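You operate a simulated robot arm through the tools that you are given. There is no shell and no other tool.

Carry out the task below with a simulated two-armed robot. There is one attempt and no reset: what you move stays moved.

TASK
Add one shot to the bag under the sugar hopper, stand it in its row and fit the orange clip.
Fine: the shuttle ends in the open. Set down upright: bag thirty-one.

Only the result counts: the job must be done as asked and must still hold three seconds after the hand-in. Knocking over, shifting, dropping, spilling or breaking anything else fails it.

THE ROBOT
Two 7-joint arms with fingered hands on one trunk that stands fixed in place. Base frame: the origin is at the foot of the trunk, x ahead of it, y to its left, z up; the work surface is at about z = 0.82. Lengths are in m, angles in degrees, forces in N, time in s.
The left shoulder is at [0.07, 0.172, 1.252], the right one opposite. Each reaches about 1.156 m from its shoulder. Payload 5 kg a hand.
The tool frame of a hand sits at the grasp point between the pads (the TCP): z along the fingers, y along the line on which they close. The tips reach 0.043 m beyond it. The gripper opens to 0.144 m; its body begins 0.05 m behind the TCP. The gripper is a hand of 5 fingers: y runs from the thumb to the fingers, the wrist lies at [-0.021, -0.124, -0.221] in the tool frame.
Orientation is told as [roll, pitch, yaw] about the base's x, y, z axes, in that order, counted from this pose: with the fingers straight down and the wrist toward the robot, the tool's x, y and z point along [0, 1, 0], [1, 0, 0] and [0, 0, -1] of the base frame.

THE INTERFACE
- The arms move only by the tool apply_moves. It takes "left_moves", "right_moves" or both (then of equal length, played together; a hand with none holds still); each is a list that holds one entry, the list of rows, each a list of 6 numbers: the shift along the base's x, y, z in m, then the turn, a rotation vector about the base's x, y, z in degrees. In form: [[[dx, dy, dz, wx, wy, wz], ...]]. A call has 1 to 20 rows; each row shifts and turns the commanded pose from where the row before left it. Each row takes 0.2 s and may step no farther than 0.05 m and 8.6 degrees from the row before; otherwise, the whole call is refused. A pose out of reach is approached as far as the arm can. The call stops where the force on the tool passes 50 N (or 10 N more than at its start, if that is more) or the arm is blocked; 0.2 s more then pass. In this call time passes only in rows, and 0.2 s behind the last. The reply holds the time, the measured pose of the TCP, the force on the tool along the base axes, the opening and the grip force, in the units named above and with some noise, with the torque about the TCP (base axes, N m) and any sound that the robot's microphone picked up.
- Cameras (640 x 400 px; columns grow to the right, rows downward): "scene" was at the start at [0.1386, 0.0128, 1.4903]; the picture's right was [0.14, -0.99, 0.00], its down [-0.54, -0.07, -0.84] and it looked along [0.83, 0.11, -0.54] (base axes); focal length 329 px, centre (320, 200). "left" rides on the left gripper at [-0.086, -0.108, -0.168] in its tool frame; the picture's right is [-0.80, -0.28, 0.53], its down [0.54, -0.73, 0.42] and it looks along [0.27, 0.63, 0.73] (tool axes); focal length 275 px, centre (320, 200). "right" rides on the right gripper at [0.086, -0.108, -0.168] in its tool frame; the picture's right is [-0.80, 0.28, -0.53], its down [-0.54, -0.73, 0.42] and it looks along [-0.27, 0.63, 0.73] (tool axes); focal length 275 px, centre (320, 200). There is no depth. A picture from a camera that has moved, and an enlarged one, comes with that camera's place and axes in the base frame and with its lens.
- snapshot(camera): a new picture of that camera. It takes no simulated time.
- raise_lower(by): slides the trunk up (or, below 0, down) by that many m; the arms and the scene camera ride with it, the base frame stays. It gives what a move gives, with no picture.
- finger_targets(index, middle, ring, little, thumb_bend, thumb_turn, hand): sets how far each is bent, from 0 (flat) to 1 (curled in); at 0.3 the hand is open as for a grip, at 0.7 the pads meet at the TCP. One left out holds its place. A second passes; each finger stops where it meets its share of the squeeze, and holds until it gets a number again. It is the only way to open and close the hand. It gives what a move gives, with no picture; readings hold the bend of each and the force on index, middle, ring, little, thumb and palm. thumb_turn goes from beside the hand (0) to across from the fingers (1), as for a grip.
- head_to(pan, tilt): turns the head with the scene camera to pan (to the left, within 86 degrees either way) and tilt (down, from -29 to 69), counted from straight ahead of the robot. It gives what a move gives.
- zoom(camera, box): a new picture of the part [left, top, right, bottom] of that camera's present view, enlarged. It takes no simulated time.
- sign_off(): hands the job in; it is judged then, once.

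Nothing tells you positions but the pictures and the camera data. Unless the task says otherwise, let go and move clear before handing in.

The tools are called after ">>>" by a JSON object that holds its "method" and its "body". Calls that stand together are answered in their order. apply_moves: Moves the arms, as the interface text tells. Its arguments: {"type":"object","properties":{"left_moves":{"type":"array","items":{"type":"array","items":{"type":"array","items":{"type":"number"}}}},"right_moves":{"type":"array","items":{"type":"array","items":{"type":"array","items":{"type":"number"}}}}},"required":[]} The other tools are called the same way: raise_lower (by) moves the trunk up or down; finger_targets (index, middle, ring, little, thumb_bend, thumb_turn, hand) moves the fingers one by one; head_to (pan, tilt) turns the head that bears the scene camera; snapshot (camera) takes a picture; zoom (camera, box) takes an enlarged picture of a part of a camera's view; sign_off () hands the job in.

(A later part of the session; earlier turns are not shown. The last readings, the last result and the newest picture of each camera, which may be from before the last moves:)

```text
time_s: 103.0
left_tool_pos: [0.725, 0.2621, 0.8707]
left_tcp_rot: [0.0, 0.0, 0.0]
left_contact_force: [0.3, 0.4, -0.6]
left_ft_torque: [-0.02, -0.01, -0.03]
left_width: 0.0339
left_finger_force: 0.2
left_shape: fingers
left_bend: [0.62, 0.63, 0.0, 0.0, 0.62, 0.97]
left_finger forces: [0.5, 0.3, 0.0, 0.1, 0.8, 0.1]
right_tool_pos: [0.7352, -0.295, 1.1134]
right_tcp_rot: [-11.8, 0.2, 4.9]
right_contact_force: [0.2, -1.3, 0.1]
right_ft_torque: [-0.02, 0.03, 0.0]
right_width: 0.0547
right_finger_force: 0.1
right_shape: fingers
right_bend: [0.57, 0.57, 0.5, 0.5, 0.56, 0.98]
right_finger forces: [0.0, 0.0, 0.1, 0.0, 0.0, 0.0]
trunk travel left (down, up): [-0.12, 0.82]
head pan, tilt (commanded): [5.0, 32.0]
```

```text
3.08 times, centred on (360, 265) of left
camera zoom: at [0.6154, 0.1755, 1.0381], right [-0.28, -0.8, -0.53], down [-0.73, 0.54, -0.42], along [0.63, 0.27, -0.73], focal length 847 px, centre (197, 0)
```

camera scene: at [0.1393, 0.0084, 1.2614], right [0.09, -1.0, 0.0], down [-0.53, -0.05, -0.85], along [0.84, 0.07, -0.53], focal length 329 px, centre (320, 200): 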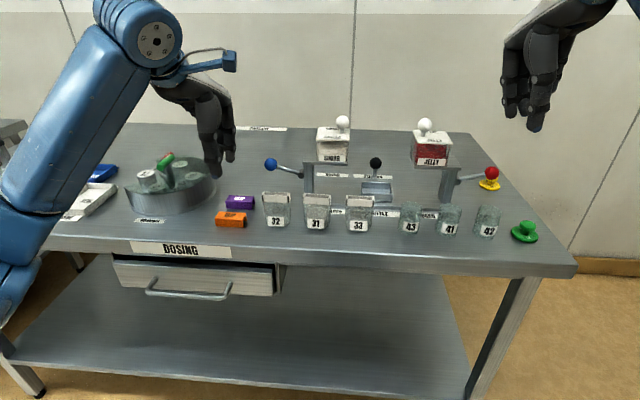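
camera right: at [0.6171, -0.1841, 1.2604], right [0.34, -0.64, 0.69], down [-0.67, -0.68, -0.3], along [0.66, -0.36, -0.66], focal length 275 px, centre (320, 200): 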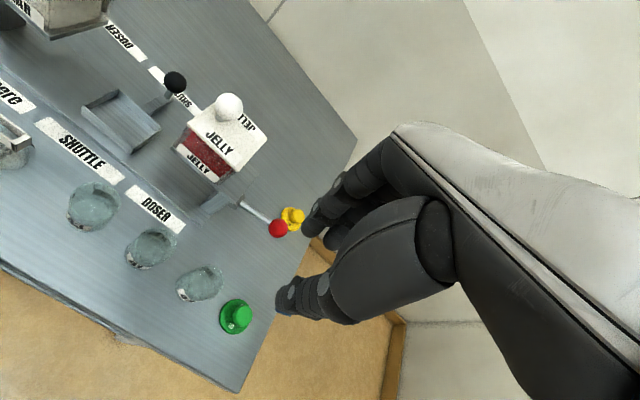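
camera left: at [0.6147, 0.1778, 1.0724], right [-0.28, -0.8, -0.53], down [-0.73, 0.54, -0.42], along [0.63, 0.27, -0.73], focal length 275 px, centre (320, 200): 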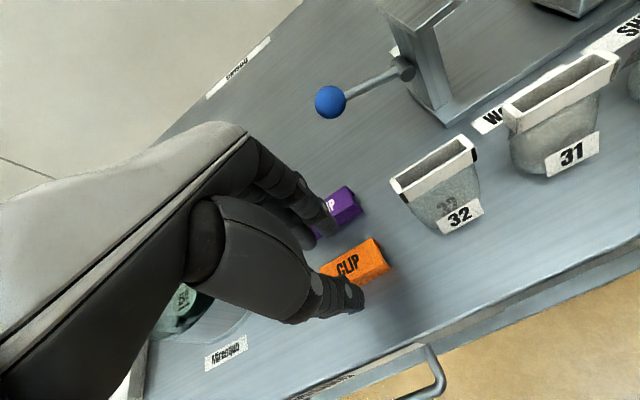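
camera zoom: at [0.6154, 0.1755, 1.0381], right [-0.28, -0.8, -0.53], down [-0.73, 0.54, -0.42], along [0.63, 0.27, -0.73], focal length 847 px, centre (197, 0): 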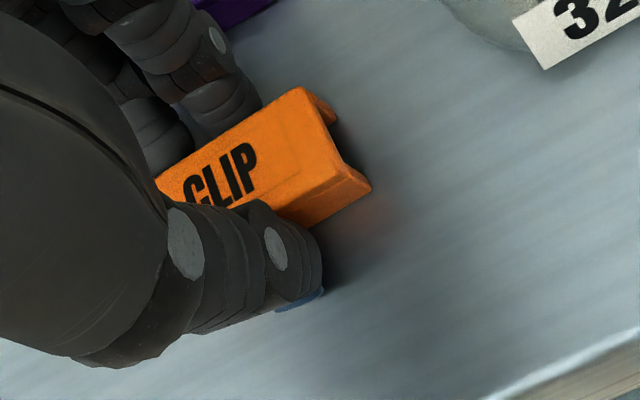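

Contact on all three. Tightening for a firm hold.

>>> {"method": "finger_targets", "body": {"hand": "left", "index": 0.665, "middle": 0.67, "thumb_bend": 0.665}}

>>> {"method": "zoom", "body": {"camera": "left", "box": [280, 200, 440, 330]}}

>>> {"method": "zoom", "body": {"camera": "scene", "box": [190, 160, 290, 250]}}

```text
time_s: 104.0
left_tool_pos: [0.7243, 0.2613, 0.8714]
left_tcp_rot: [0.1, 0.0, 0.0]
left_contact_force: [-0.1, 0.5, -0.5]
left_ft_torque: [0.0, 0.04, -0.02]
left_width: 0.0317
left_finger_force: 4.8
left_shape: fingers
left_bend: [0.64, 0.65, 0.0, 0.0, 0.63, 0.97]
left_finger forces: [2.6, 2.3, 0.0, 0.1, 4.9, 0.0]
right_tool_pos: [0.7345, -0.2938, 1.1134]
right_tcp_rot: [-11.7, -0.1, 4.9]
right_contact_force: [0.3, 0.7, -0.2]
right_ft_torque: [-0.01, 0.0, 0.01]
right_width: 0.0546
right_finger_force: 0.0
right_shape: fingers
right_bend: [0.57, 0.57, 0.5, 0.5, 0.56, 0.98]
right_finger forces: [0.1, 0.1, 0.1, 0.0, 0.0, 0.1]
trunk travel left (down, up): [-0.12, 0.82]
head pan, tilt (commanded): [5.0, 32.0]
```

```text
3.08 times, centred on (360, 265) of left
camera zoom: at [0.6154, 0.1755, 1.0381], right [-0.28, -0.8, -0.53], down [-0.73, 0.54, -0.42], along [0.63, 0.27, -0.73], focal length 847 px, centre (197, 0)
```

zoom: 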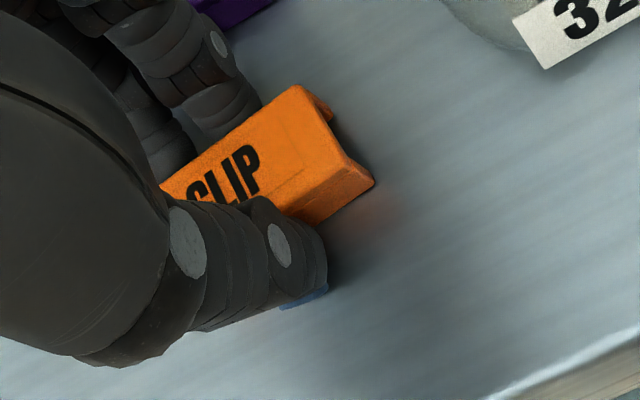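

```text
4.44 times, centred on (240, 205) of scene
camera zoom: at [0.1393, 0.0085, 1.2614], right [0.09, -1.0, 0.0], down [-0.53, -0.05, -0.85], along [0.84, 0.07, -0.53], focal length 1462 px, centre (676, 178)
```

zoom: 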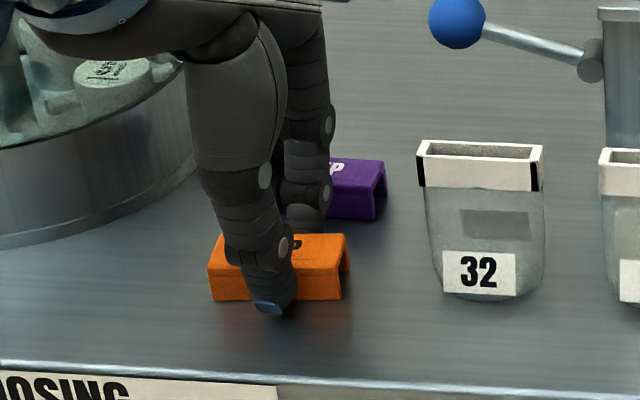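

Grip is balanced (≈5 N). I'll lift the clip slightly, and meanwhile take a fine look at bag 31's rim orientation.

>>> {"method": "apply_moves", "body": {"left_moves": [[[0, 0, 0.01, 0, 0, 0], [0, 0, 0.02, 0, 0, 0], [0, 0, 0.03, 0, 0, 0], [0, 0, 0.03, 0, 0, 0], [0, 0, 0.03, 0, 0, 0]]]}}

>>> {"method": "zoom", "body": {"camera": "scene", "box": [260, 180, 380, 240]}}

>>> {"method": "zoom", "body": {"camera": "scene", "box": [300, 185, 336, 215]}}

>>> {"method": "zoom", "body": {"camera": "left", "box": [280, 200, 440, 330]}}

>>> {"method": "zoom", "body": {"camera": "scene", "box": [190, 110, 290, 200]}}

```text
time_s: 105.2
left_tool_pos: [0.7237, 0.2629, 0.9884]
left_tcp_rot: [0.1, 0.1, 0.0]
left_contact_force: [-0.6, -0.3, 0.1]
left_ft_torque: [0.02, -0.02, 0.0]
left_width: 0.0317
left_finger_force: 4.6
left_shape: fingers
left_bend: [0.64, 0.66, 0.0, 0.0, 0.63, 0.97]
left_finger forces: [2.5, 2.1, 0.0, 0.1, 5.0, 0.0]
right_tool_pos: [0.7346, -0.2951, 1.1146]
right_tcp_rot: [-11.7, -0.1, 4.9]
right_contact_force: [0.3, -0.8, 0.7]
right_ft_torque: [0.01, -0.01, -0.02]
right_width: 0.0545
right_finger_force: 0.1
right_shape: fingers
right_bend: [0.57, 0.57, 0.5, 0.5, 0.56, 0.98]
right_finger forces: [0.0, 0.0, 0.0, 0.0, 0.0, 0.0]
trunk travel left (down, up): [-0.12, 0.82]
head pan, tilt (commanded): [5.0, 32.0]
```

```text
5.33 times, centred on (320, 210) of scene
camera zoom: at [0.1386, 0.0083, 1.2614], right [0.09, -1.0, 0.0], down [-0.53, -0.05, -0.85], along [0.84, 0.07, -0.53], focal length 1755 px, centre (320, 147)
```

zoom: 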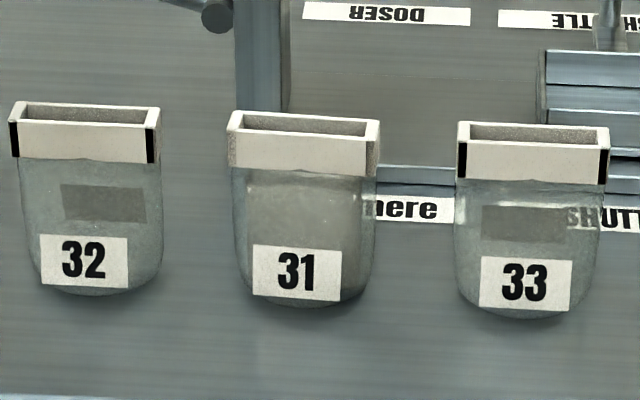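

```text
13.33 times, centred on (318, 200) of scene
camera zoom: at [0.1386, 0.0083, 1.2614], right [0.09, -1.0, 0.0], down [-0.53, -0.05, -0.85], along [0.84, 0.07, -0.53], focal length 4388 px, centre (347, 200)
```

zoom: 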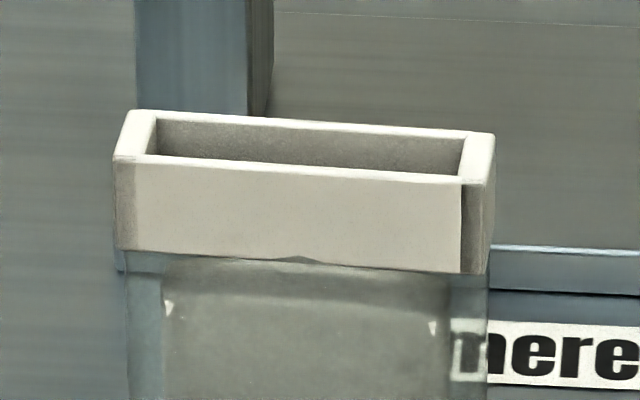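

```text
3.08 times, centred on (360, 265) of left
camera zoom: at [0.6145, 0.1757, 1.1566], right [-0.28, -0.8, -0.54], down [-0.73, 0.54, -0.42], along [0.63, 0.27, -0.73], focal length 847 px, centre (197, 0)
```

zoom: 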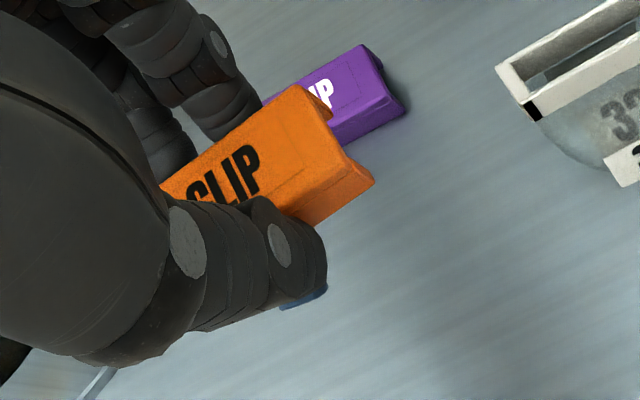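

```text
4.44 times, centred on (240, 155) of scene
camera zoom: at [0.1386, 0.0083, 1.2614], right [0.09, -1.0, 0.0], down [-0.53, -0.05, -0.85], along [0.84, 0.07, -0.53], focal length 1462 px, centre (676, 400)
```

zoom: 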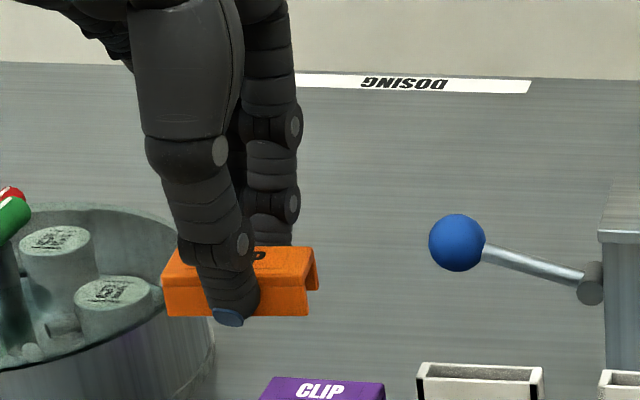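

Clip is held. I'll measure clip and rim angles with high zoom so I can match them.

>>> {"method": "zoom", "body": {"camera": "scene", "box": [222, 160, 266, 186]}}

>>> {"method": "zoom", "body": {"camera": "left", "box": [325, 215, 385, 265]}}

>>> {"method": "zoom", "body": {"camera": "scene", "box": [260, 185, 296, 215]}}

>>> {"method": "zoom", "body": {"camera": "scene", "box": [342, 188, 378, 218]}}

```text
14.55 times, centred on (244, 173) of scene
camera zoom: at [0.1386, 0.0083, 1.2614], right [0.09, -1.0, 0.0], down [-0.53, -0.05, -0.85], along [0.84, 0.07, -0.53], focal length 4786 px, centre (1426, 593)
```

zoom: 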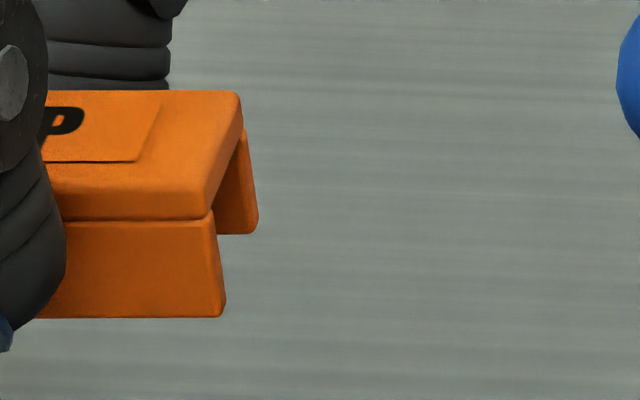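

```text
8.00 times, centred on (355, 240) of left
camera zoom: at [0.6145, 0.1757, 1.1566], right [-0.28, -0.8, -0.54], down [-0.73, 0.54, -0.42], along [0.63, 0.27, -0.73], focal length 2202 px, centre (40, -120)
```

zoom: 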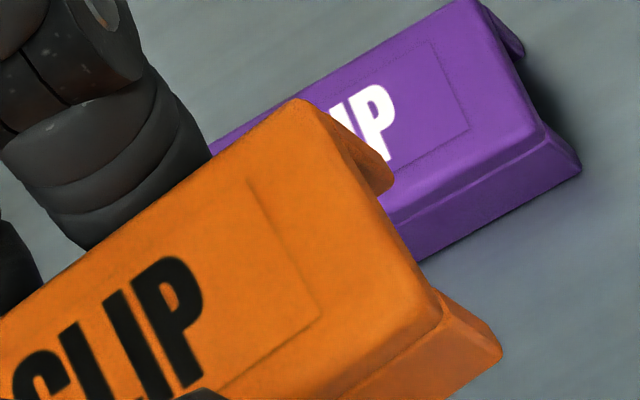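

```text
13.33 times, centred on (278, 200) of scene
camera zoom: at [0.1386, 0.0083, 1.2614], right [0.09, -1.0, 0.0], down [-0.53, -0.05, -0.85], along [0.84, 0.07, -0.53], focal length 4388 px, centre (880, 200)
```

zoom: 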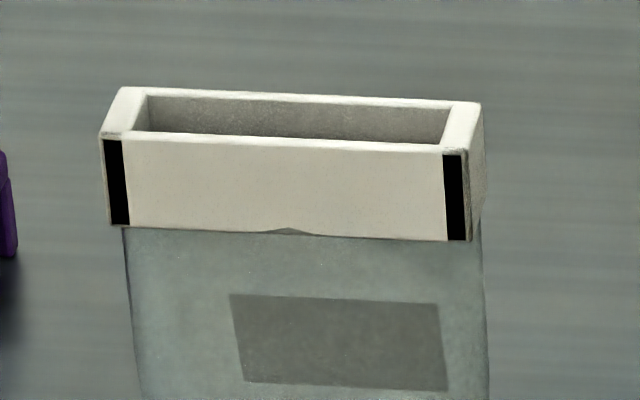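

```text
13.33 times, centred on (360, 203) of scene
camera zoom: at [0.1386, 0.0083, 1.2614], right [0.09, -1.0, 0.0], down [-0.53, -0.05, -0.85], along [0.84, 0.07, -0.53], focal length 4388 px, centre (-213, 160)
```

zoom: 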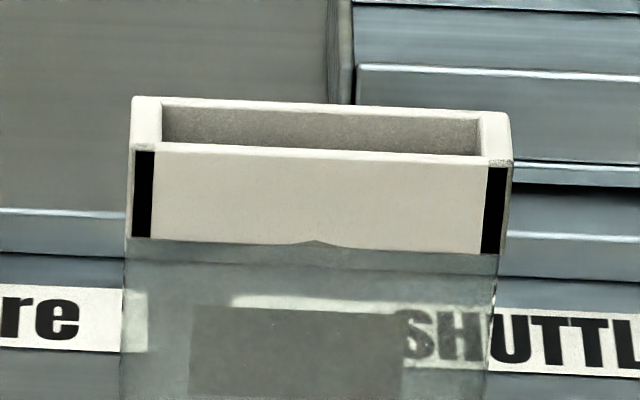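

The clip is yawed about +5° in the hand and bag 31's rim about −2.7°, so I'll turn the hand −7.5°. Raising, tucking ring/little to half-bent, and moving over bag 31.

>>> {"method": "apply_moves", "body": {"left_moves": [[[0, 0, 0.035, 0, 0, -3.7], [0, 0, 0.035, 0, 0, -3.8]]]}}

>>> {"method": "finger_targets", "body": {"hand": "left", "ring": 0.5, "little": 0.5}}

>>> {"method": "apply_moves", "body": {"left_moves": [[[0.003, -0.04, 0, 0, 0, 0], [0.003, -0.04, 0, 0, 0, 0], [0.003, -0.04, 0, 0, 0, 0], [0.002, -0.04, 0, 0, 0, 0], [0.002, -0.034, 0, 0, 0, 0], [0, 0, 0, 0, 0, 0]]]}}

>>> {"method": "snapshot", "body": {"camera": "scene"}}

>>> {"method": "snapshot", "body": {"camera": "left"}}

```text
time_s: 105.8
left_tool_pos: [0.724, 0.2634, 1.0591]
left_tcp_rot: [0.2, 0.0, -7.6]
left_contact_force: [0.0, -0.8, -0.2]
left_ft_torque: [0.04, -0.01, 0.03]
left_width: 0.0319
left_finger_force: 5.1
left_shape: fingers
left_bend: [0.64, 0.66, 0.0, 0.0, 0.63, 0.97]
left_finger forces: [2.7, 2.2, 0.0, 0.1, 4.9, 0.1]
right_tool_pos: [0.735, -0.295, 1.1136]
right_tcp_rot: [-11.7, 0.1, 4.9]
right_contact_force: [0.4, 0.4, 0.0]
right_ft_torque: [0.04, 0.01, 0.03]
right_width: 0.0544
right_finger_force: 0.0
right_shape: fingers
right_bend: [0.57, 0.57, 0.5, 0.5, 0.56, 0.98]
right_finger forces: [0.1, 0.0, 0.0, 0.0, 0.1, 0.0]
trunk travel left (down, up): [-0.12, 0.82]
head pan, tilt (commanded): [5.0, 32.0]
```

```text
time_s: 106.8
left_tool_pos: [0.7239, 0.2637, 1.0586]
left_tcp_rot: [0.0, 0.0, -7.5]
left_contact_force: [-0.3, 0.4, -0.2]
left_ft_torque: [-0.02, 0.0, 0.02]
left_width: 0.0316
left_finger_force: 4.6
left_shape: fingers
left_bend: [0.64, 0.66, 0.5, 0.5, 0.63, 0.97]
left_finger forces: [2.6, 2.2, 0.1, 0.0, 4.9, 0.0]
right_tool_pos: [0.7346, -0.2955, 1.1136]
right_tcp_rot: [-11.7, 0.0, 5.0]
right_contact_force: [0.5, 0.5, 0.9]
right_ft_torque: [0.01, 0.03, -0.02]
right_width: 0.0545
right_finger_force: 0.0
right_shape: fingers
right_bend: [0.57, 0.57, 0.5, 0.5, 0.56, 0.98]
right_finger forces: [0.1, 0.0, 0.0, 0.0, 0.0, 0.0]
trunk travel left (down, up): [-0.12, 0.82]
head pan, tilt (commanded): [5.0, 32.0]
```

```text
time_s: 108.2
left_tool_pos: [0.7371, 0.0709, 1.0594]
left_tcp_rot: [0.1, -0.1, -7.5]
left_contact_force: [-0.3, 0.1, 0.0]
left_ft_torque: [0.01, -0.03, 0.03]
left_width: 0.0317
left_finger_force: 4.9
left_shape: fingers
left_bend: [0.64, 0.66, 0.5, 0.5, 0.63, 0.97]
left_finger forces: [2.7, 2.2, 0.0, 0.1, 4.7, 0.1]
right_tool_pos: [0.7349, -0.2928, 1.1132]
right_tcp_rot: [-11.8, 0.0, 4.9]
right_contact_force: [0.1, 1.0, 0.5]
right_ft_torque: [-0.02, -0.01, 0.01]
right_width: 0.0547
right_finger_force: 0.1
right_shape: fingers
right_bend: [0.57, 0.57, 0.5, 0.5, 0.56, 0.98]
right_finger forces: [0.1, 0.0, 0.0, 0.1, 0.1, 0.0]
trunk travel left (down, up): [-0.12, 0.82]
head pan, tilt (commanded): [5.0, 32.0]
```

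```text
taken
camera scene: at [0.1392, 0.0093, 1.2614], right [0.09, -1.0, 0.0], down [-0.53, -0.05, -0.85], along [0.84, 0.07, -0.53], focal length 329 px, centre (320, 200)
```

scene: 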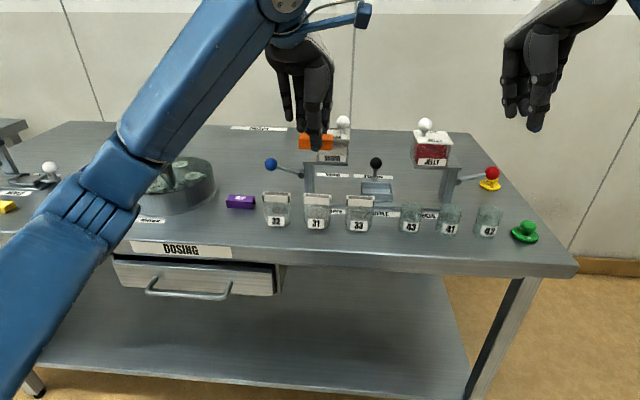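

```text
taken
camera left: at [0.6178, -0.0009, 1.2264], right [-0.38, -0.75, -0.53], down [-0.65, 0.63, -0.42], along [0.66, 0.18, -0.73], focal length 275 px, centre (320, 200)
```

left: 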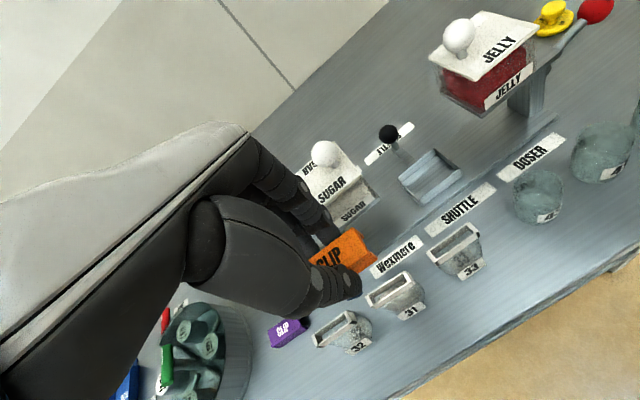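

Clip is above bag 31. Lowering to a hover a couple of centimetres above the rim for fine alignment.

>>> {"method": "apply_moves", "body": {"left_moves": [[[0, -0.001, -0.03, 0, 0, 0], [0, 0, -0.03, 0, 0, 0], [0, 0, -0.03, 0, 0, 0], [0, 0, 0, 0, 0, 0]]]}}

>>> {"method": "zoom", "body": {"camera": "scene", "box": [290, 165, 346, 205]}}

>>> {"method": "zoom", "body": {"camera": "left", "box": [300, 210, 440, 330]}}

>>> {"method": "zoom", "body": {"camera": "scene", "box": [240, 120, 400, 240]}}

```text
time_s: 109.2
left_tool_pos: [0.736, 0.067, 0.9698]
left_tcp_rot: [0.0, -0.1, -7.4]
left_contact_force: [-0.6, 0.1, -0.2]
left_ft_torque: [0.03, 0.01, -0.01]
left_width: 0.032
left_finger_force: 5.1
left_shape: fingers
left_bend: [0.64, 0.66, 0.5, 0.5, 0.63, 0.97]
left_finger forces: [2.6, 2.2, 0.0, 0.1, 4.8, 0.0]
right_tool_pos: [0.7331, -0.2941, 1.1146]
right_tcp_rot: [-11.8, 0.0, 4.9]
right_contact_force: [-0.1, -0.1, 0.6]
right_ft_torque: [0.02, 0.0, 0.0]
right_width: 0.0546
right_finger_force: 0.1
right_shape: fingers
right_bend: [0.57, 0.57, 0.5, 0.5, 0.56, 0.98]
right_finger forces: [0.1, 0.1, 0.0, 0.1, 0.0, 0.0]
trunk travel left (down, up): [-0.12, 0.82]
head pan, tilt (commanded): [5.0, 32.0]
```

```text
10.00 times, centred on (318, 185) of scene
camera zoom: at [0.1389, 0.0083, 1.2615], right [0.09, -1.0, 0.0], down [-0.53, -0.05, -0.85], along [0.84, 0.07, -0.53], focal length 3291 px, centre (340, 350)
```

zoom: 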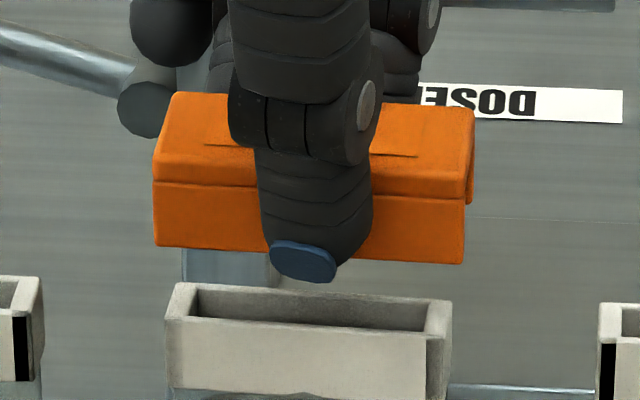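

```text
3.33 times, centred on (370, 270) of left
camera zoom: at [0.6171, -0.0045, 1.1368], right [-0.38, -0.75, -0.54], down [-0.65, 0.63, -0.42], along [0.66, 0.18, -0.73], focal length 918 px, centre (153, -33)
```

zoom: 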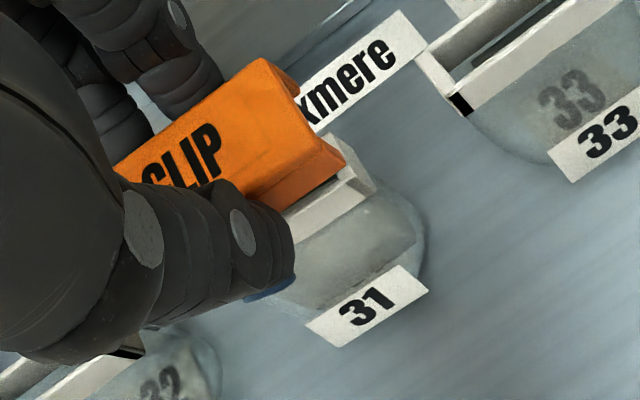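

```text
3.33 times, centred on (320, 180) of scene
camera zoom: at [0.1389, 0.0083, 1.2615], right [0.09, -1.0, 0.0], down [-0.53, -0.05, -0.85], along [0.84, 0.07, -0.53], focal length 1097 px, centre (320, 267)
```

zoom: 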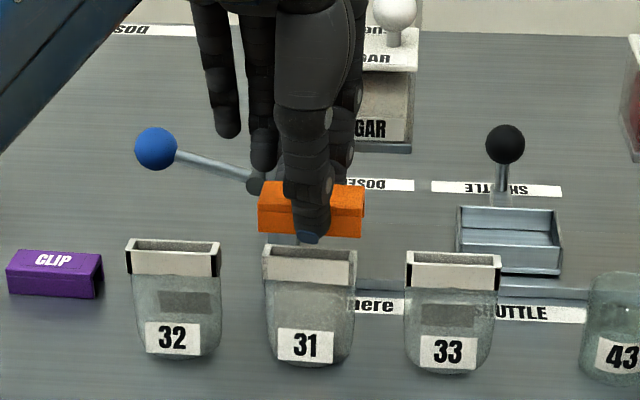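

The clip is nearly aligned: it needs about −2° yaw, +2 mm in x, +1 mm in y. Applying that and lowering to ~5 mm above the rim.

>>> {"method": "apply_moves", "body": {"left_moves": [[[0.001, 0.0005, -0.008, 0, 0, -1.0], [0.001, 0.0005, -0.008, 0, 0, -1.0], [0, 0, -0.001, 0, 0, 0], [0, 0, 0, 0, 0, 0]]]}}

>>> {"method": "zoom", "body": {"camera": "scene", "box": [290, 175, 346, 215]}}

>>> {"method": "zoom", "body": {"camera": "left", "box": [330, 215, 410, 285]}}

```text
time_s: 110.2
left_tool_pos: [0.7392, 0.07, 0.9537]
left_tcp_rot: [-0.1, 0.0, -9.6]
left_contact_force: [-0.3, -0.2, 0.3]
left_ft_torque: [0.0, 0.01, -0.02]
left_width: 0.032
left_finger_force: 5.1
left_shape: fingers
left_bend: [0.64, 0.66, 0.5, 0.5, 0.63, 0.97]
left_finger forces: [2.5, 2.2, 0.0, 0.0, 4.8, 0.0]
right_tool_pos: [0.7348, -0.2938, 1.1133]
right_tcp_rot: [-11.9, 0.1, 4.9]
right_contact_force: [-0.1, 0.0, -0.1]
right_ft_torque: [-0.01, 0.01, 0.0]
right_width: 0.0548
right_finger_force: 0.1
right_shape: fingers
right_bend: [0.57, 0.57, 0.5, 0.5, 0.56, 0.98]
right_finger forces: [0.0, 0.0, 0.0, 0.1, 0.1, 0.1]
trunk travel left (down, up): [-0.12, 0.82]
head pan, tilt (commanded): [5.0, 32.0]
```

```text
10.00 times, centred on (318, 195) of scene
camera zoom: at [0.1394, 0.0084, 1.2614], right [0.09, -1.0, 0.0], down [-0.53, -0.05, -0.85], along [0.84, 0.07, -0.53], focal length 3291 px, centre (340, 250)
```

zoom: 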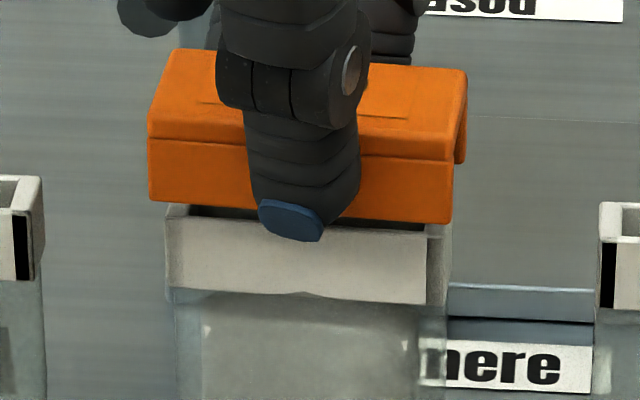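

```text
5.71 times, centred on (370, 250) of left
camera zoom: at [0.6181, 0.0015, 1.1208], right [-0.41, -0.74, -0.53], down [-0.63, 0.66, -0.42], along [0.66, 0.16, -0.73], focal length 1573 px, centre (34, -86)
```

zoom: 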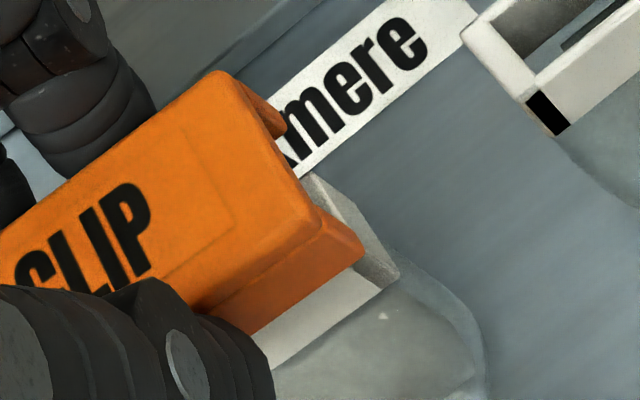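

Yaw is matched now; shifting −1.5 mm in y, then lowering in tiny steps while watching the force to feel whether the channel slips over the rim.

>>> {"method": "apply_moves", "body": {"left_moves": [[[0.0005, -0.0015, -0.002, 0, 0, 0], [0, 0, -0.002, 0, 0, 0]]]}}

>>> {"method": "apply_moves", "body": {"left_moves": [[[0, 0, -0.0015, 0, 0, 0], [0, 0, -0.0015, 0, 0, 0]]]}}

>>> {"method": "zoom", "body": {"camera": "scene", "box": [290, 175, 346, 215]}}

>>> {"method": "zoom", "body": {"camera": "left", "box": [330, 215, 410, 285]}}

```text
time_s: 110.8
left_tool_pos: [0.74, 0.0675, 0.9497]
left_tcp_rot: [0.0, 0.0, -9.6]
left_contact_force: [-0.6, -0.5, -0.9]
left_ft_torque: [0.01, 0.01, 0.02]
left_width: 0.0317
left_finger_force: 4.6
left_shape: fingers
left_bend: [0.64, 0.66, 0.5, 0.5, 0.63, 0.97]
left_finger forces: [2.5, 2.1, 0.0, 0.0, 4.7, 0.0]
right_tool_pos: [0.7346, -0.2953, 1.1142]
right_tcp_rot: [-11.8, 0.0, 4.9]
right_contact_force: [0.2, -0.5, 0.2]
right_ft_torque: [-0.01, -0.03, 0.01]
right_width: 0.0549
right_finger_force: 0.1
right_shape: fingers
right_bend: [0.57, 0.57, 0.5, 0.5, 0.56, 0.98]
right_finger forces: [0.1, 0.0, 0.0, 0.0, 0.0, 0.1]
trunk travel left (down, up): [-0.12, 0.82]
head pan, tilt (commanded): [5.0, 32.0]
```

```text
time_s: 111.4
left_tool_pos: [0.7396, 0.0675, 0.9477]
left_tcp_rot: [0.0, -0.1, -9.5]
left_contact_force: [1.0, 0.0, 3.9]
left_ft_torque: [0.01, -0.01, 0.02]
left_width: 0.0317
left_finger_force: 5.3
left_shape: fingers
left_bend: [0.64, 0.66, 0.5, 0.5, 0.63, 0.97]
left_finger forces: [3.4, 2.6, 0.0, 0.1, 5.1, 0.0]
right_tool_pos: [0.7341, -0.2956, 1.1144]
right_tcp_rot: [-11.7, 0.0, 4.9]
right_contact_force: [-0.5, -0.2, -0.6]
right_ft_torque: [0.01, -0.04, -0.02]
right_width: 0.0544
right_finger_force: 0.1
right_shape: fingers
right_bend: [0.57, 0.57, 0.5, 0.5, 0.56, 0.98]
right_finger forces: [0.0, 0.1, 0.1, 0.0, 0.1, 0.0]
trunk travel left (down, up): [-0.12, 0.82]
head pan, tilt (commanded): [5.0, 32.0]
```

```text
10.00 times, centred on (318, 195) of scene
camera zoom: at [0.139, 0.0084, 1.2615], right [0.09, -1.0, 0.0], down [-0.53, -0.05, -0.85], along [0.84, 0.07, -0.53], focal length 3291 px, centre (340, 250)
```

zoom: 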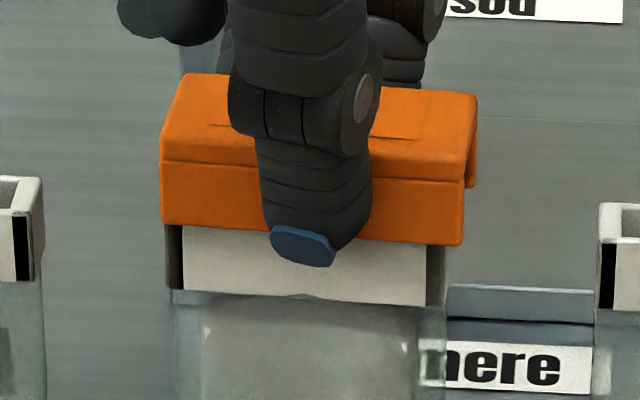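

```text
5.71 times, centred on (370, 250) of left
camera zoom: at [0.6181, -0.0007, 1.1147], right [-0.41, -0.74, -0.53], down [-0.63, 0.66, -0.42], along [0.66, 0.16, -0.73], focal length 1573 px, centre (34, -86)
```

zoom: 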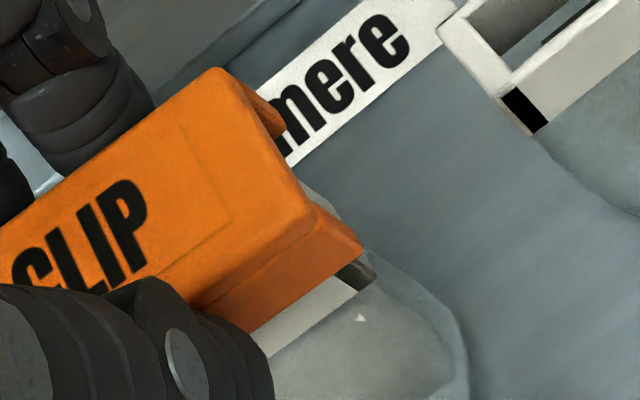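

Contact at the rim's top edge; the image shows the clip is about 1.5 mm too far back. Lifting 2 mm, shifting −1.5 mm in x and trying again.

>>> {"method": "apply_moves", "body": {"left_moves": [[[0, 0, 0.003, 0, 0, 0], [-0.0017, 0, 0, 0, 0, 0], [0, 0, -0.002, 0, 0, 0], [0, 0, -0.0015, 0, 0, 0]]]}}

>>> {"method": "apply_moves", "body": {"left_moves": [[[0, 0, -0.0015, 0, 0, 0], [0, 0, -0.001, 0, 0, 0]]]}}

>>> {"method": "zoom", "body": {"camera": "scene", "box": [290, 175, 346, 215]}}

```text
time_s: 112.4
left_tool_pos: [0.737, 0.0678, 0.9494]
left_tcp_rot: [0.0, -0.1, -9.5]
left_contact_force: [0.0, 0.3, 4.3]
left_ft_torque: [0.02, -0.02, 0.03]
left_width: 0.0314
left_finger_force: 5.7
left_shape: fingers
left_bend: [0.64, 0.66, 0.5, 0.5, 0.63, 0.97]
left_finger forces: [3.1, 2.5, 0.0, 0.0, 5.1, 0.0]
right_tool_pos: [0.7347, -0.2951, 1.1136]
right_tcp_rot: [-11.7, -0.1, 4.9]
right_contact_force: [-0.4, 0.1, 0.7]
right_ft_torque: [0.0, -0.01, -0.03]
right_width: 0.0545
right_finger_force: 0.1
right_shape: fingers
right_bend: [0.57, 0.57, 0.5, 0.5, 0.56, 0.98]
right_finger forces: [0.1, 0.0, 0.0, 0.0, 0.0, 0.1]
trunk travel left (down, up): [-0.12, 0.82]
head pan, tilt (commanded): [5.0, 32.0]
```

```text
time_s: 113.0
left_tool_pos: [0.7397, 0.0667, 0.9427]
left_tcp_rot: [0.0, 0.1, -9.5]
left_contact_force: [0.8, -0.2, -0.4]
left_ft_torque: [0.01, 0.02, 0.02]
left_width: 0.0317
left_finger_force: 5.4
left_shape: fingers
left_bend: [0.64, 0.66, 0.5, 0.5, 0.63, 0.97]
left_finger forces: [3.0, 2.1, 0.1, 0.0, 5.0, 0.1]
right_tool_pos: [0.7349, -0.2941, 1.1128]
right_tcp_rot: [-11.7, 0.1, 4.8]
right_contact_force: [0.0, -0.6, 0.1]
right_ft_torque: [-0.01, 0.0, 0.01]
right_width: 0.0544
right_finger_force: 0.2
right_shape: fingers
right_bend: [0.57, 0.57, 0.5, 0.5, 0.56, 0.98]
right_finger forces: [0.0, 0.0, 0.0, 0.0, 0.0, 0.0]
trunk travel left (down, up): [-0.12, 0.82]
head pan, tilt (commanded): [5.0, 32.0]
```

```text
10.00 times, centred on (318, 195) of scene
camera zoom: at [0.1397, 0.0084, 1.2612], right [0.09, -1.0, 0.0], down [-0.53, -0.05, -0.85], along [0.84, 0.07, -0.53], focal length 3291 px, centre (340, 250)
```

zoom: 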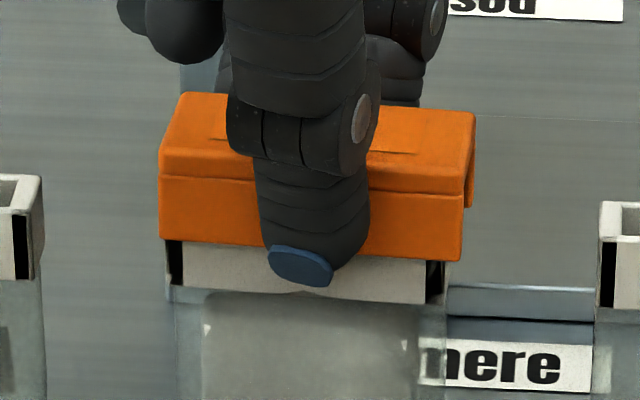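

It slipped over the rim: z is now below the contact level with no force. Continuing down gently.

>>> {"method": "apply_moves", "body": {"left_moves": [[[0, 0, -0.002, 0, 0, 0], [0, 0, -0.002, 0, 0, 0]]]}}

>>> {"method": "zoom", "body": {"camera": "scene", "box": [290, 175, 346, 215]}}

>>> {"method": "apply_moves", "body": {"left_moves": [[[0, 0, -0.002, 0, 0, 0], [0, 0, -0.002, 0, 0, 0]]]}}

>>> {"method": "zoom", "body": {"camera": "scene", "box": [270, 165, 366, 235]}}

>>> {"method": "zoom", "body": {"camera": "left", "box": [330, 215, 430, 305]}}

```text
time_s: 113.6
left_tool_pos: [0.739, 0.0672, 0.9405]
left_tcp_rot: [0.0, 0.0, -9.5]
left_contact_force: [0.7, 0.1, -0.5]
left_ft_torque: [0.01, 0.0, -0.03]
left_width: 0.0318
left_finger_force: 5.1
left_shape: fingers
left_bend: [0.64, 0.66, 0.5, 0.5, 0.63, 0.97]
left_finger forces: [3.0, 2.0, 0.0, 0.0, 5.1, 0.0]
right_tool_pos: [0.7344, -0.2946, 1.1138]
right_tcp_rot: [-11.8, 0.0, 4.9]
right_contact_force: [-0.1, -0.1, -0.3]
right_ft_torque: [0.03, 0.01, 0.01]
right_width: 0.0546
right_finger_force: 0.1
right_shape: fingers
right_bend: [0.57, 0.57, 0.5, 0.5, 0.56, 0.98]
right_finger forces: [0.1, 0.0, 0.0, 0.1, 0.0, 0.1]
trunk travel left (down, up): [-0.12, 0.82]
head pan, tilt (commanded): [5.0, 32.0]
```

```text
10.00 times, centred on (318, 195) of scene
camera zoom: at [0.1393, 0.0084, 1.2614], right [0.09, -1.0, 0.0], down [-0.53, -0.05, -0.85], along [0.84, 0.07, -0.53], focal length 3291 px, centre (340, 250)
```

zoom: 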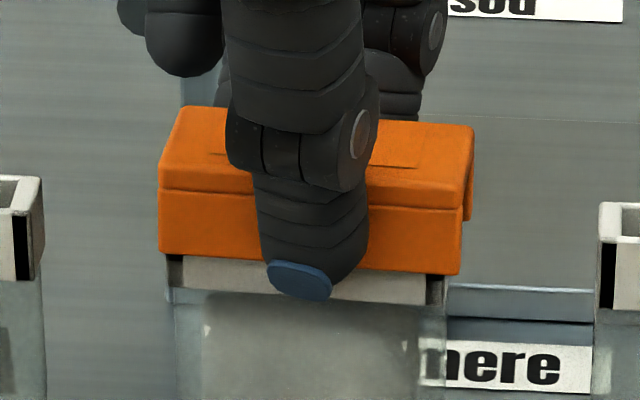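

```text
time_s: 114.2
left_tool_pos: [0.7386, 0.0678, 0.9355]
left_tcp_rot: [0.0, -0.1, -9.5]
left_contact_force: [-0.8, 0.2, -1.7]
left_ft_torque: [-0.02, 0.01, -0.01]
left_width: 0.0317
left_finger_force: 5.1
left_shape: fingers
left_bend: [0.64, 0.66, 0.5, 0.5, 0.63, 0.97]
left_finger forces: [3.0, 2.1, 0.1, 0.1, 5.1, 0.1]
right_tool_pos: [0.7346, -0.2959, 1.1148]
right_tcp_rot: [-11.7, 0.0, 4.8]
right_contact_force: [0.1, 0.8, 0.1]
right_ft_torque: [-0.02, 0.02, -0.03]
right_width: 0.0543
right_finger_force: 0.2
right_shape: fingers
right_bend: [0.57, 0.57, 0.5, 0.5, 0.56, 0.98]
right_finger forces: [0.1, 0.0, 0.1, 0.0, 0.0, 0.0]
trunk travel left (down, up): [-0.12, 0.82]
head pan, tilt (commanded): [5.0, 32.0]
```

```text
5.71 times, centred on (318, 200) of scene
camera zoom: at [0.1394, 0.0084, 1.2614], right [0.09, -1.0, 0.0], down [-0.53, -0.05, -0.85], along [0.84, 0.07, -0.53], focal length 1880 px, centre (331, 200)
```

zoom: 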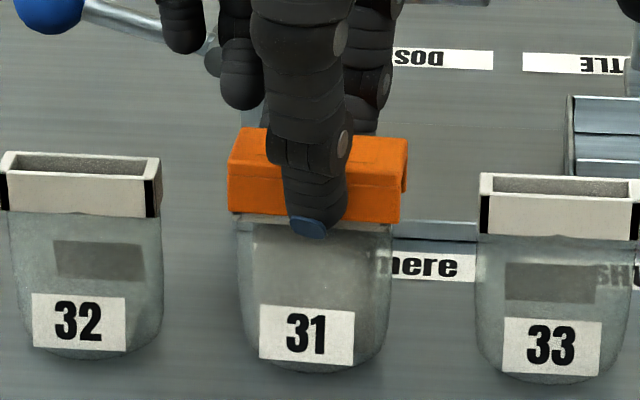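

```text
4.44 times, centred on (380, 260) of left
camera zoom: at [0.6172, -0.0002, 1.1029], right [-0.41, -0.74, -0.53], down [-0.63, 0.66, -0.42], along [0.66, 0.16, -0.73], focal length 1224 px, centre (53, -67)
```

zoom: 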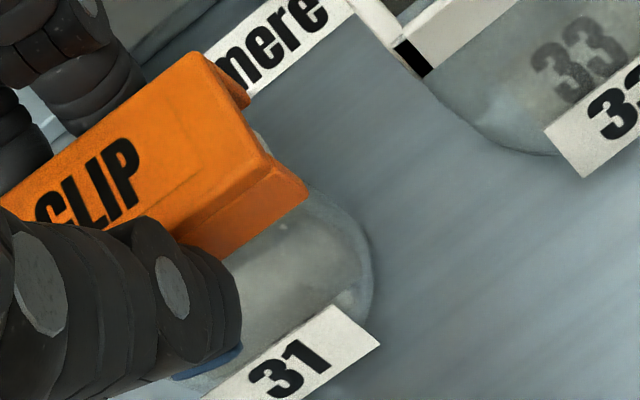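

The clip is sliding on smoothly, bag still upright. Continuing until it seats.

>>> {"method": "apply_moves", "body": {"left_moves": [[[0, 0, -0.002, 0, 0, 0], [0, 0, -0.002, 0, 0, 0]]]}}

>>> {"method": "apply_moves", "body": {"left_moves": [[[0, 0, -0.002, 0, 0, 0], [0, 0, -0.0015, 0, 0, 0]]]}}

>>> {"method": "zoom", "body": {"camera": "scene", "box": [270, 165, 366, 235]}}

```text
time_s: 114.8
left_tool_pos: [0.7396, 0.067, 0.9324]
left_tcp_rot: [0.0, 0.0, -9.5]
left_contact_force: [1.1, -0.4, 0.4]
left_ft_torque: [0.01, -0.01, 0.01]
left_width: 0.0316
left_finger_force: 5.6
left_shape: fingers
left_bend: [0.64, 0.66, 0.5, 0.5, 0.63, 0.97]
left_finger forces: [2.9, 2.1, 0.0, 0.1, 5.2, 0.1]
right_tool_pos: [0.7338, -0.295, 1.1143]
right_tcp_rot: [-11.7, 0.0, 4.9]
right_contact_force: [-0.4, -1.1, -0.1]
right_ft_torque: [-0.01, 0.02, -0.01]
right_width: 0.0548
right_finger_force: 0.0
right_shape: fingers
right_bend: [0.57, 0.57, 0.5, 0.5, 0.56, 0.98]
right_finger forces: [0.0, 0.1, 0.1, 0.1, 0.0, 0.0]
trunk travel left (down, up): [-0.12, 0.82]
head pan, tilt (commanded): [5.0, 32.0]
```

```text
time_s: 115.4
left_tool_pos: [0.7388, 0.0663, 0.9289]
left_tcp_rot: [0.0, -0.1, -9.5]
left_contact_force: [2.1, -1.0, 8.9]
left_ft_torque: [-0.02, -0.08, -0.04]
left_width: 0.0314
left_finger_force: 6.1
left_shape: fingers
left_bend: [0.64, 0.66, 0.5, 0.5, 0.63, 0.97]
left_finger forces: [3.8, 3.1, 0.1, 0.0, 5.5, 0.0]
right_tool_pos: [0.7335, -0.2957, 1.1146]
right_tcp_rot: [-11.7, -0.1, 4.9]
right_contact_force: [0.6, 0.4, 0.5]
right_ft_torque: [-0.01, 0.01, 0.01]
right_width: 0.0545
right_finger_force: 0.0
right_shape: fingers
right_bend: [0.57, 0.57, 0.5, 0.5, 0.56, 0.98]
right_finger forces: [0.0, 0.0, 0.0, 0.1, 0.0, 0.1]
trunk travel left (down, up): [-0.12, 0.82]
head pan, tilt (commanded): [5.0, 32.0]
```

```text
5.71 times, centred on (318, 200) of scene
camera zoom: at [0.1387, 0.0082, 1.2616], right [0.09, -1.0, 0.0], down [-0.53, -0.05, -0.85], along [0.84, 0.07, -0.53], focal length 1880 px, centre (331, 200)
```

zoom: 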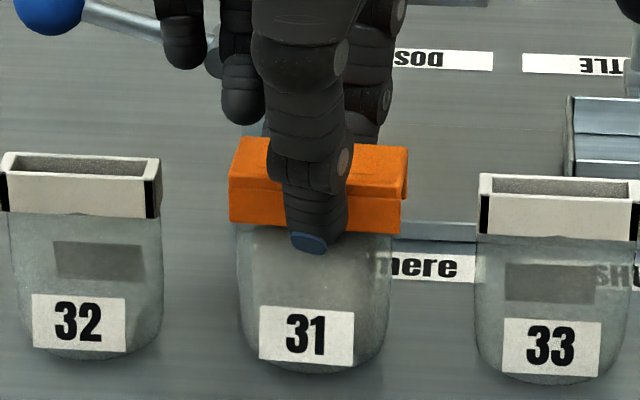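

Seated: 9 N and the rim is completely covered. A gentle extra press to make sure it is fully home.

>>> {"method": "apply_moves", "body": {"left_moves": [[[0, 0, -0.0015, 0, 0, 0]]]}}

>>> {"method": "apply_moves", "body": {"left_moves": [[[0, 0, -0.001, 0, 0, 0]]]}}

>>> {"method": "zoom", "body": {"camera": "scene", "box": [270, 165, 366, 235]}}

```text
time_s: 115.8
left_tool_pos: [0.7373, 0.0677, 0.9266]
left_tcp_rot: [0.1, 0.1, -9.4]
left_contact_force: [0.3, -0.7, 2.4]
left_ft_torque: [-0.07, 0.02, -0.01]
left_width: 0.0302
left_finger_force: 4.2
left_shape: fingers
left_bend: [0.64, 0.66, 0.5, 0.5, 0.64, 0.97]
left_finger forces: [2.2, 1.2, 0.0, 0.0, 3.6, 0.0]
right_tool_pos: [0.7332, -0.2944, 1.1141]
right_tcp_rot: [-11.8, 0.0, 4.9]
right_contact_force: [0.0, -0.4, -0.2]
right_ft_torque: [0.0, 0.0, 0.02]
right_width: 0.0546
right_finger_force: 0.1
right_shape: fingers
right_bend: [0.57, 0.57, 0.5, 0.5, 0.56, 0.98]
right_finger forces: [0.0, 0.0, 0.0, 0.1, 0.0, 0.0]
trunk travel left (down, up): [-0.12, 0.82]
head pan, tilt (commanded): [5.0, 32.0]
```

```text
time_s: 116.2
left_tool_pos: [0.7377, 0.0679, 0.9239]
left_tcp_rot: [0.0, 0.0, -9.5]
left_contact_force: [-1.0, 0.4, 2.6]
left_ft_torque: [-0.02, 0.0, 0.0]
left_width: 0.0269
left_finger_force: 1.9
left_shape: fingers
left_bend: [0.65, 0.67, 0.5, 0.5, 0.64, 0.97]
left_finger forces: [1.6, 0.6, 0.0, 0.0, 2.4, 0.0]
right_tool_pos: [0.7345, -0.2945, 1.1136]
right_tcp_rot: [-11.7, 0.0, 4.9]
right_contact_force: [0.2, 0.6, 0.0]
right_ft_torque: [-0.01, -0.05, 0.03]
right_width: 0.0546
right_finger_force: 0.1
right_shape: fingers
right_bend: [0.57, 0.57, 0.5, 0.5, 0.56, 0.98]
right_finger forces: [0.1, 0.0, 0.0, 0.1, 0.1, 0.0]
trunk travel left (down, up): [-0.12, 0.82]
head pan, tilt (commanded): [5.0, 32.0]
```

```text
5.71 times, centred on (318, 200) of scene
camera zoom: at [0.1391, 0.0084, 1.2614], right [0.09, -1.0, 0.0], down [-0.53, -0.05, -0.85], along [0.84, 0.07, -0.53], focal length 1880 px, centre (331, 200)
```

zoom: 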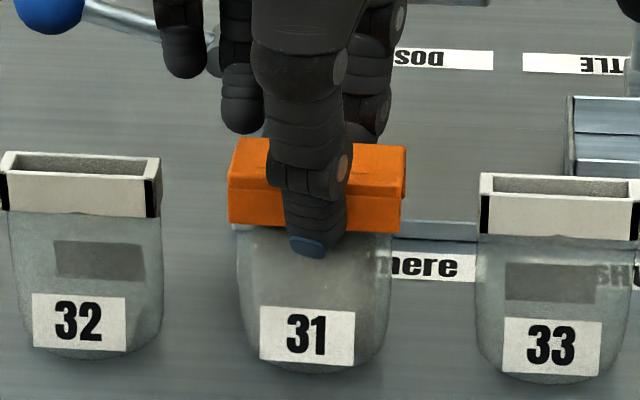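

The fingers slid down the clip's sides, so the clip itself is hard against the rim. Releasing the grip and checking.

>>> {"method": "finger_targets", "body": {"hand": "left", "index": 0.62, "middle": 0.63, "thumb_bend": 0.61}}

>>> {"method": "finger_targets", "body": {"hand": "left", "index": 0.56, "middle": 0.56, "thumb_bend": 0.56}}

>>> {"method": "zoom", "body": {"camera": "scene", "box": [270, 165, 366, 235]}}

>>> {"method": "zoom", "body": {"camera": "left", "box": [300, 195, 460, 325]}}

```text
time_s: 117.2
left_tool_pos: [0.7381, 0.0688, 0.9263]
left_tcp_rot: [0.0, -0.1, -9.5]
left_contact_force: [-0.6, 0.4, -0.4]
left_ft_torque: [0.03, 0.03, 0.0]
left_width: 0.0368
left_finger_force: 0.1
left_shape: fingers
left_bend: [0.62, 0.63, 0.5, 0.5, 0.61, 0.97]
left_finger forces: [0.0, 0.0, 0.0, 0.0, 0.1, 0.0]
right_tool_pos: [0.7352, -0.2939, 1.1131]
right_tcp_rot: [-11.7, 0.0, 5.0]
right_contact_force: [-0.7, 0.9, 0.2]
right_ft_torque: [-0.02, 0.02, 0.03]
right_width: 0.0545
right_finger_force: 0.0
right_shape: fingers
right_bend: [0.57, 0.57, 0.5, 0.5, 0.56, 0.98]
right_finger forces: [0.0, 0.1, 0.0, 0.0, 0.1, 0.0]
trunk travel left (down, up): [-0.12, 0.82]
head pan, tilt (commanded): [5.0, 32.0]
```

```text
time_s: 118.2
left_tool_pos: [0.7381, 0.0677, 0.9254]
left_tcp_rot: [0.0, 0.1, -9.5]
left_contact_force: [0.0, 0.3, 1.1]
left_ft_torque: [-0.05, -0.01, 0.02]
left_width: 0.0565
left_finger_force: 0.1
left_shape: fingers
left_bend: [0.56, 0.56, 0.5, 0.5, 0.56, 0.97]
left_finger forces: [0.0, 0.4, 0.0, 0.0, 0.0, 0.0]
right_tool_pos: [0.7349, -0.2947, 1.1137]
right_tcp_rot: [-11.7, 0.0, 4.9]
right_contact_force: [0.3, 0.4, -0.9]
right_ft_torque: [-0.01, -0.01, 0.0]
right_width: 0.0546
right_finger_force: 0.1
right_shape: fingers
right_bend: [0.57, 0.57, 0.5, 0.5, 0.56, 0.98]
right_finger forces: [0.1, 0.0, 0.0, 0.0, 0.1, 0.0]
trunk travel left (down, up): [-0.12, 0.82]
head pan, tilt (commanded): [5.0, 32.0]
```

```text
5.71 times, centred on (318, 200) of scene
camera zoom: at [0.1393, 0.0084, 1.2614], right [0.09, -1.0, 0.0], down [-0.53, -0.05, -0.85], along [0.84, 0.07, -0.53], focal length 1880 px, centre (331, 200)
```

zoom: 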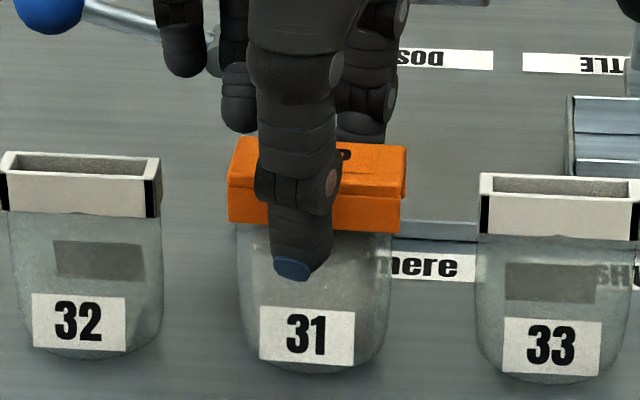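

```text
3.08 times, centred on (380, 260) of left
camera zoom: at [0.6169, -0.0002, 1.0925], right [-0.41, -0.74, -0.53], down [-0.63, 0.66, -0.42], along [0.66, 0.16, -0.73], focal length 847 px, centre (135, 15)
```

zoom: 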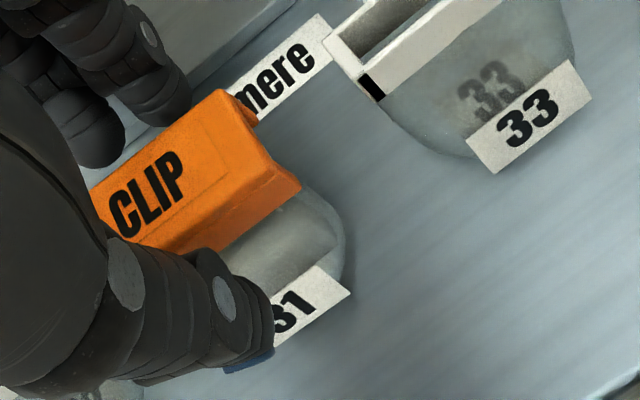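

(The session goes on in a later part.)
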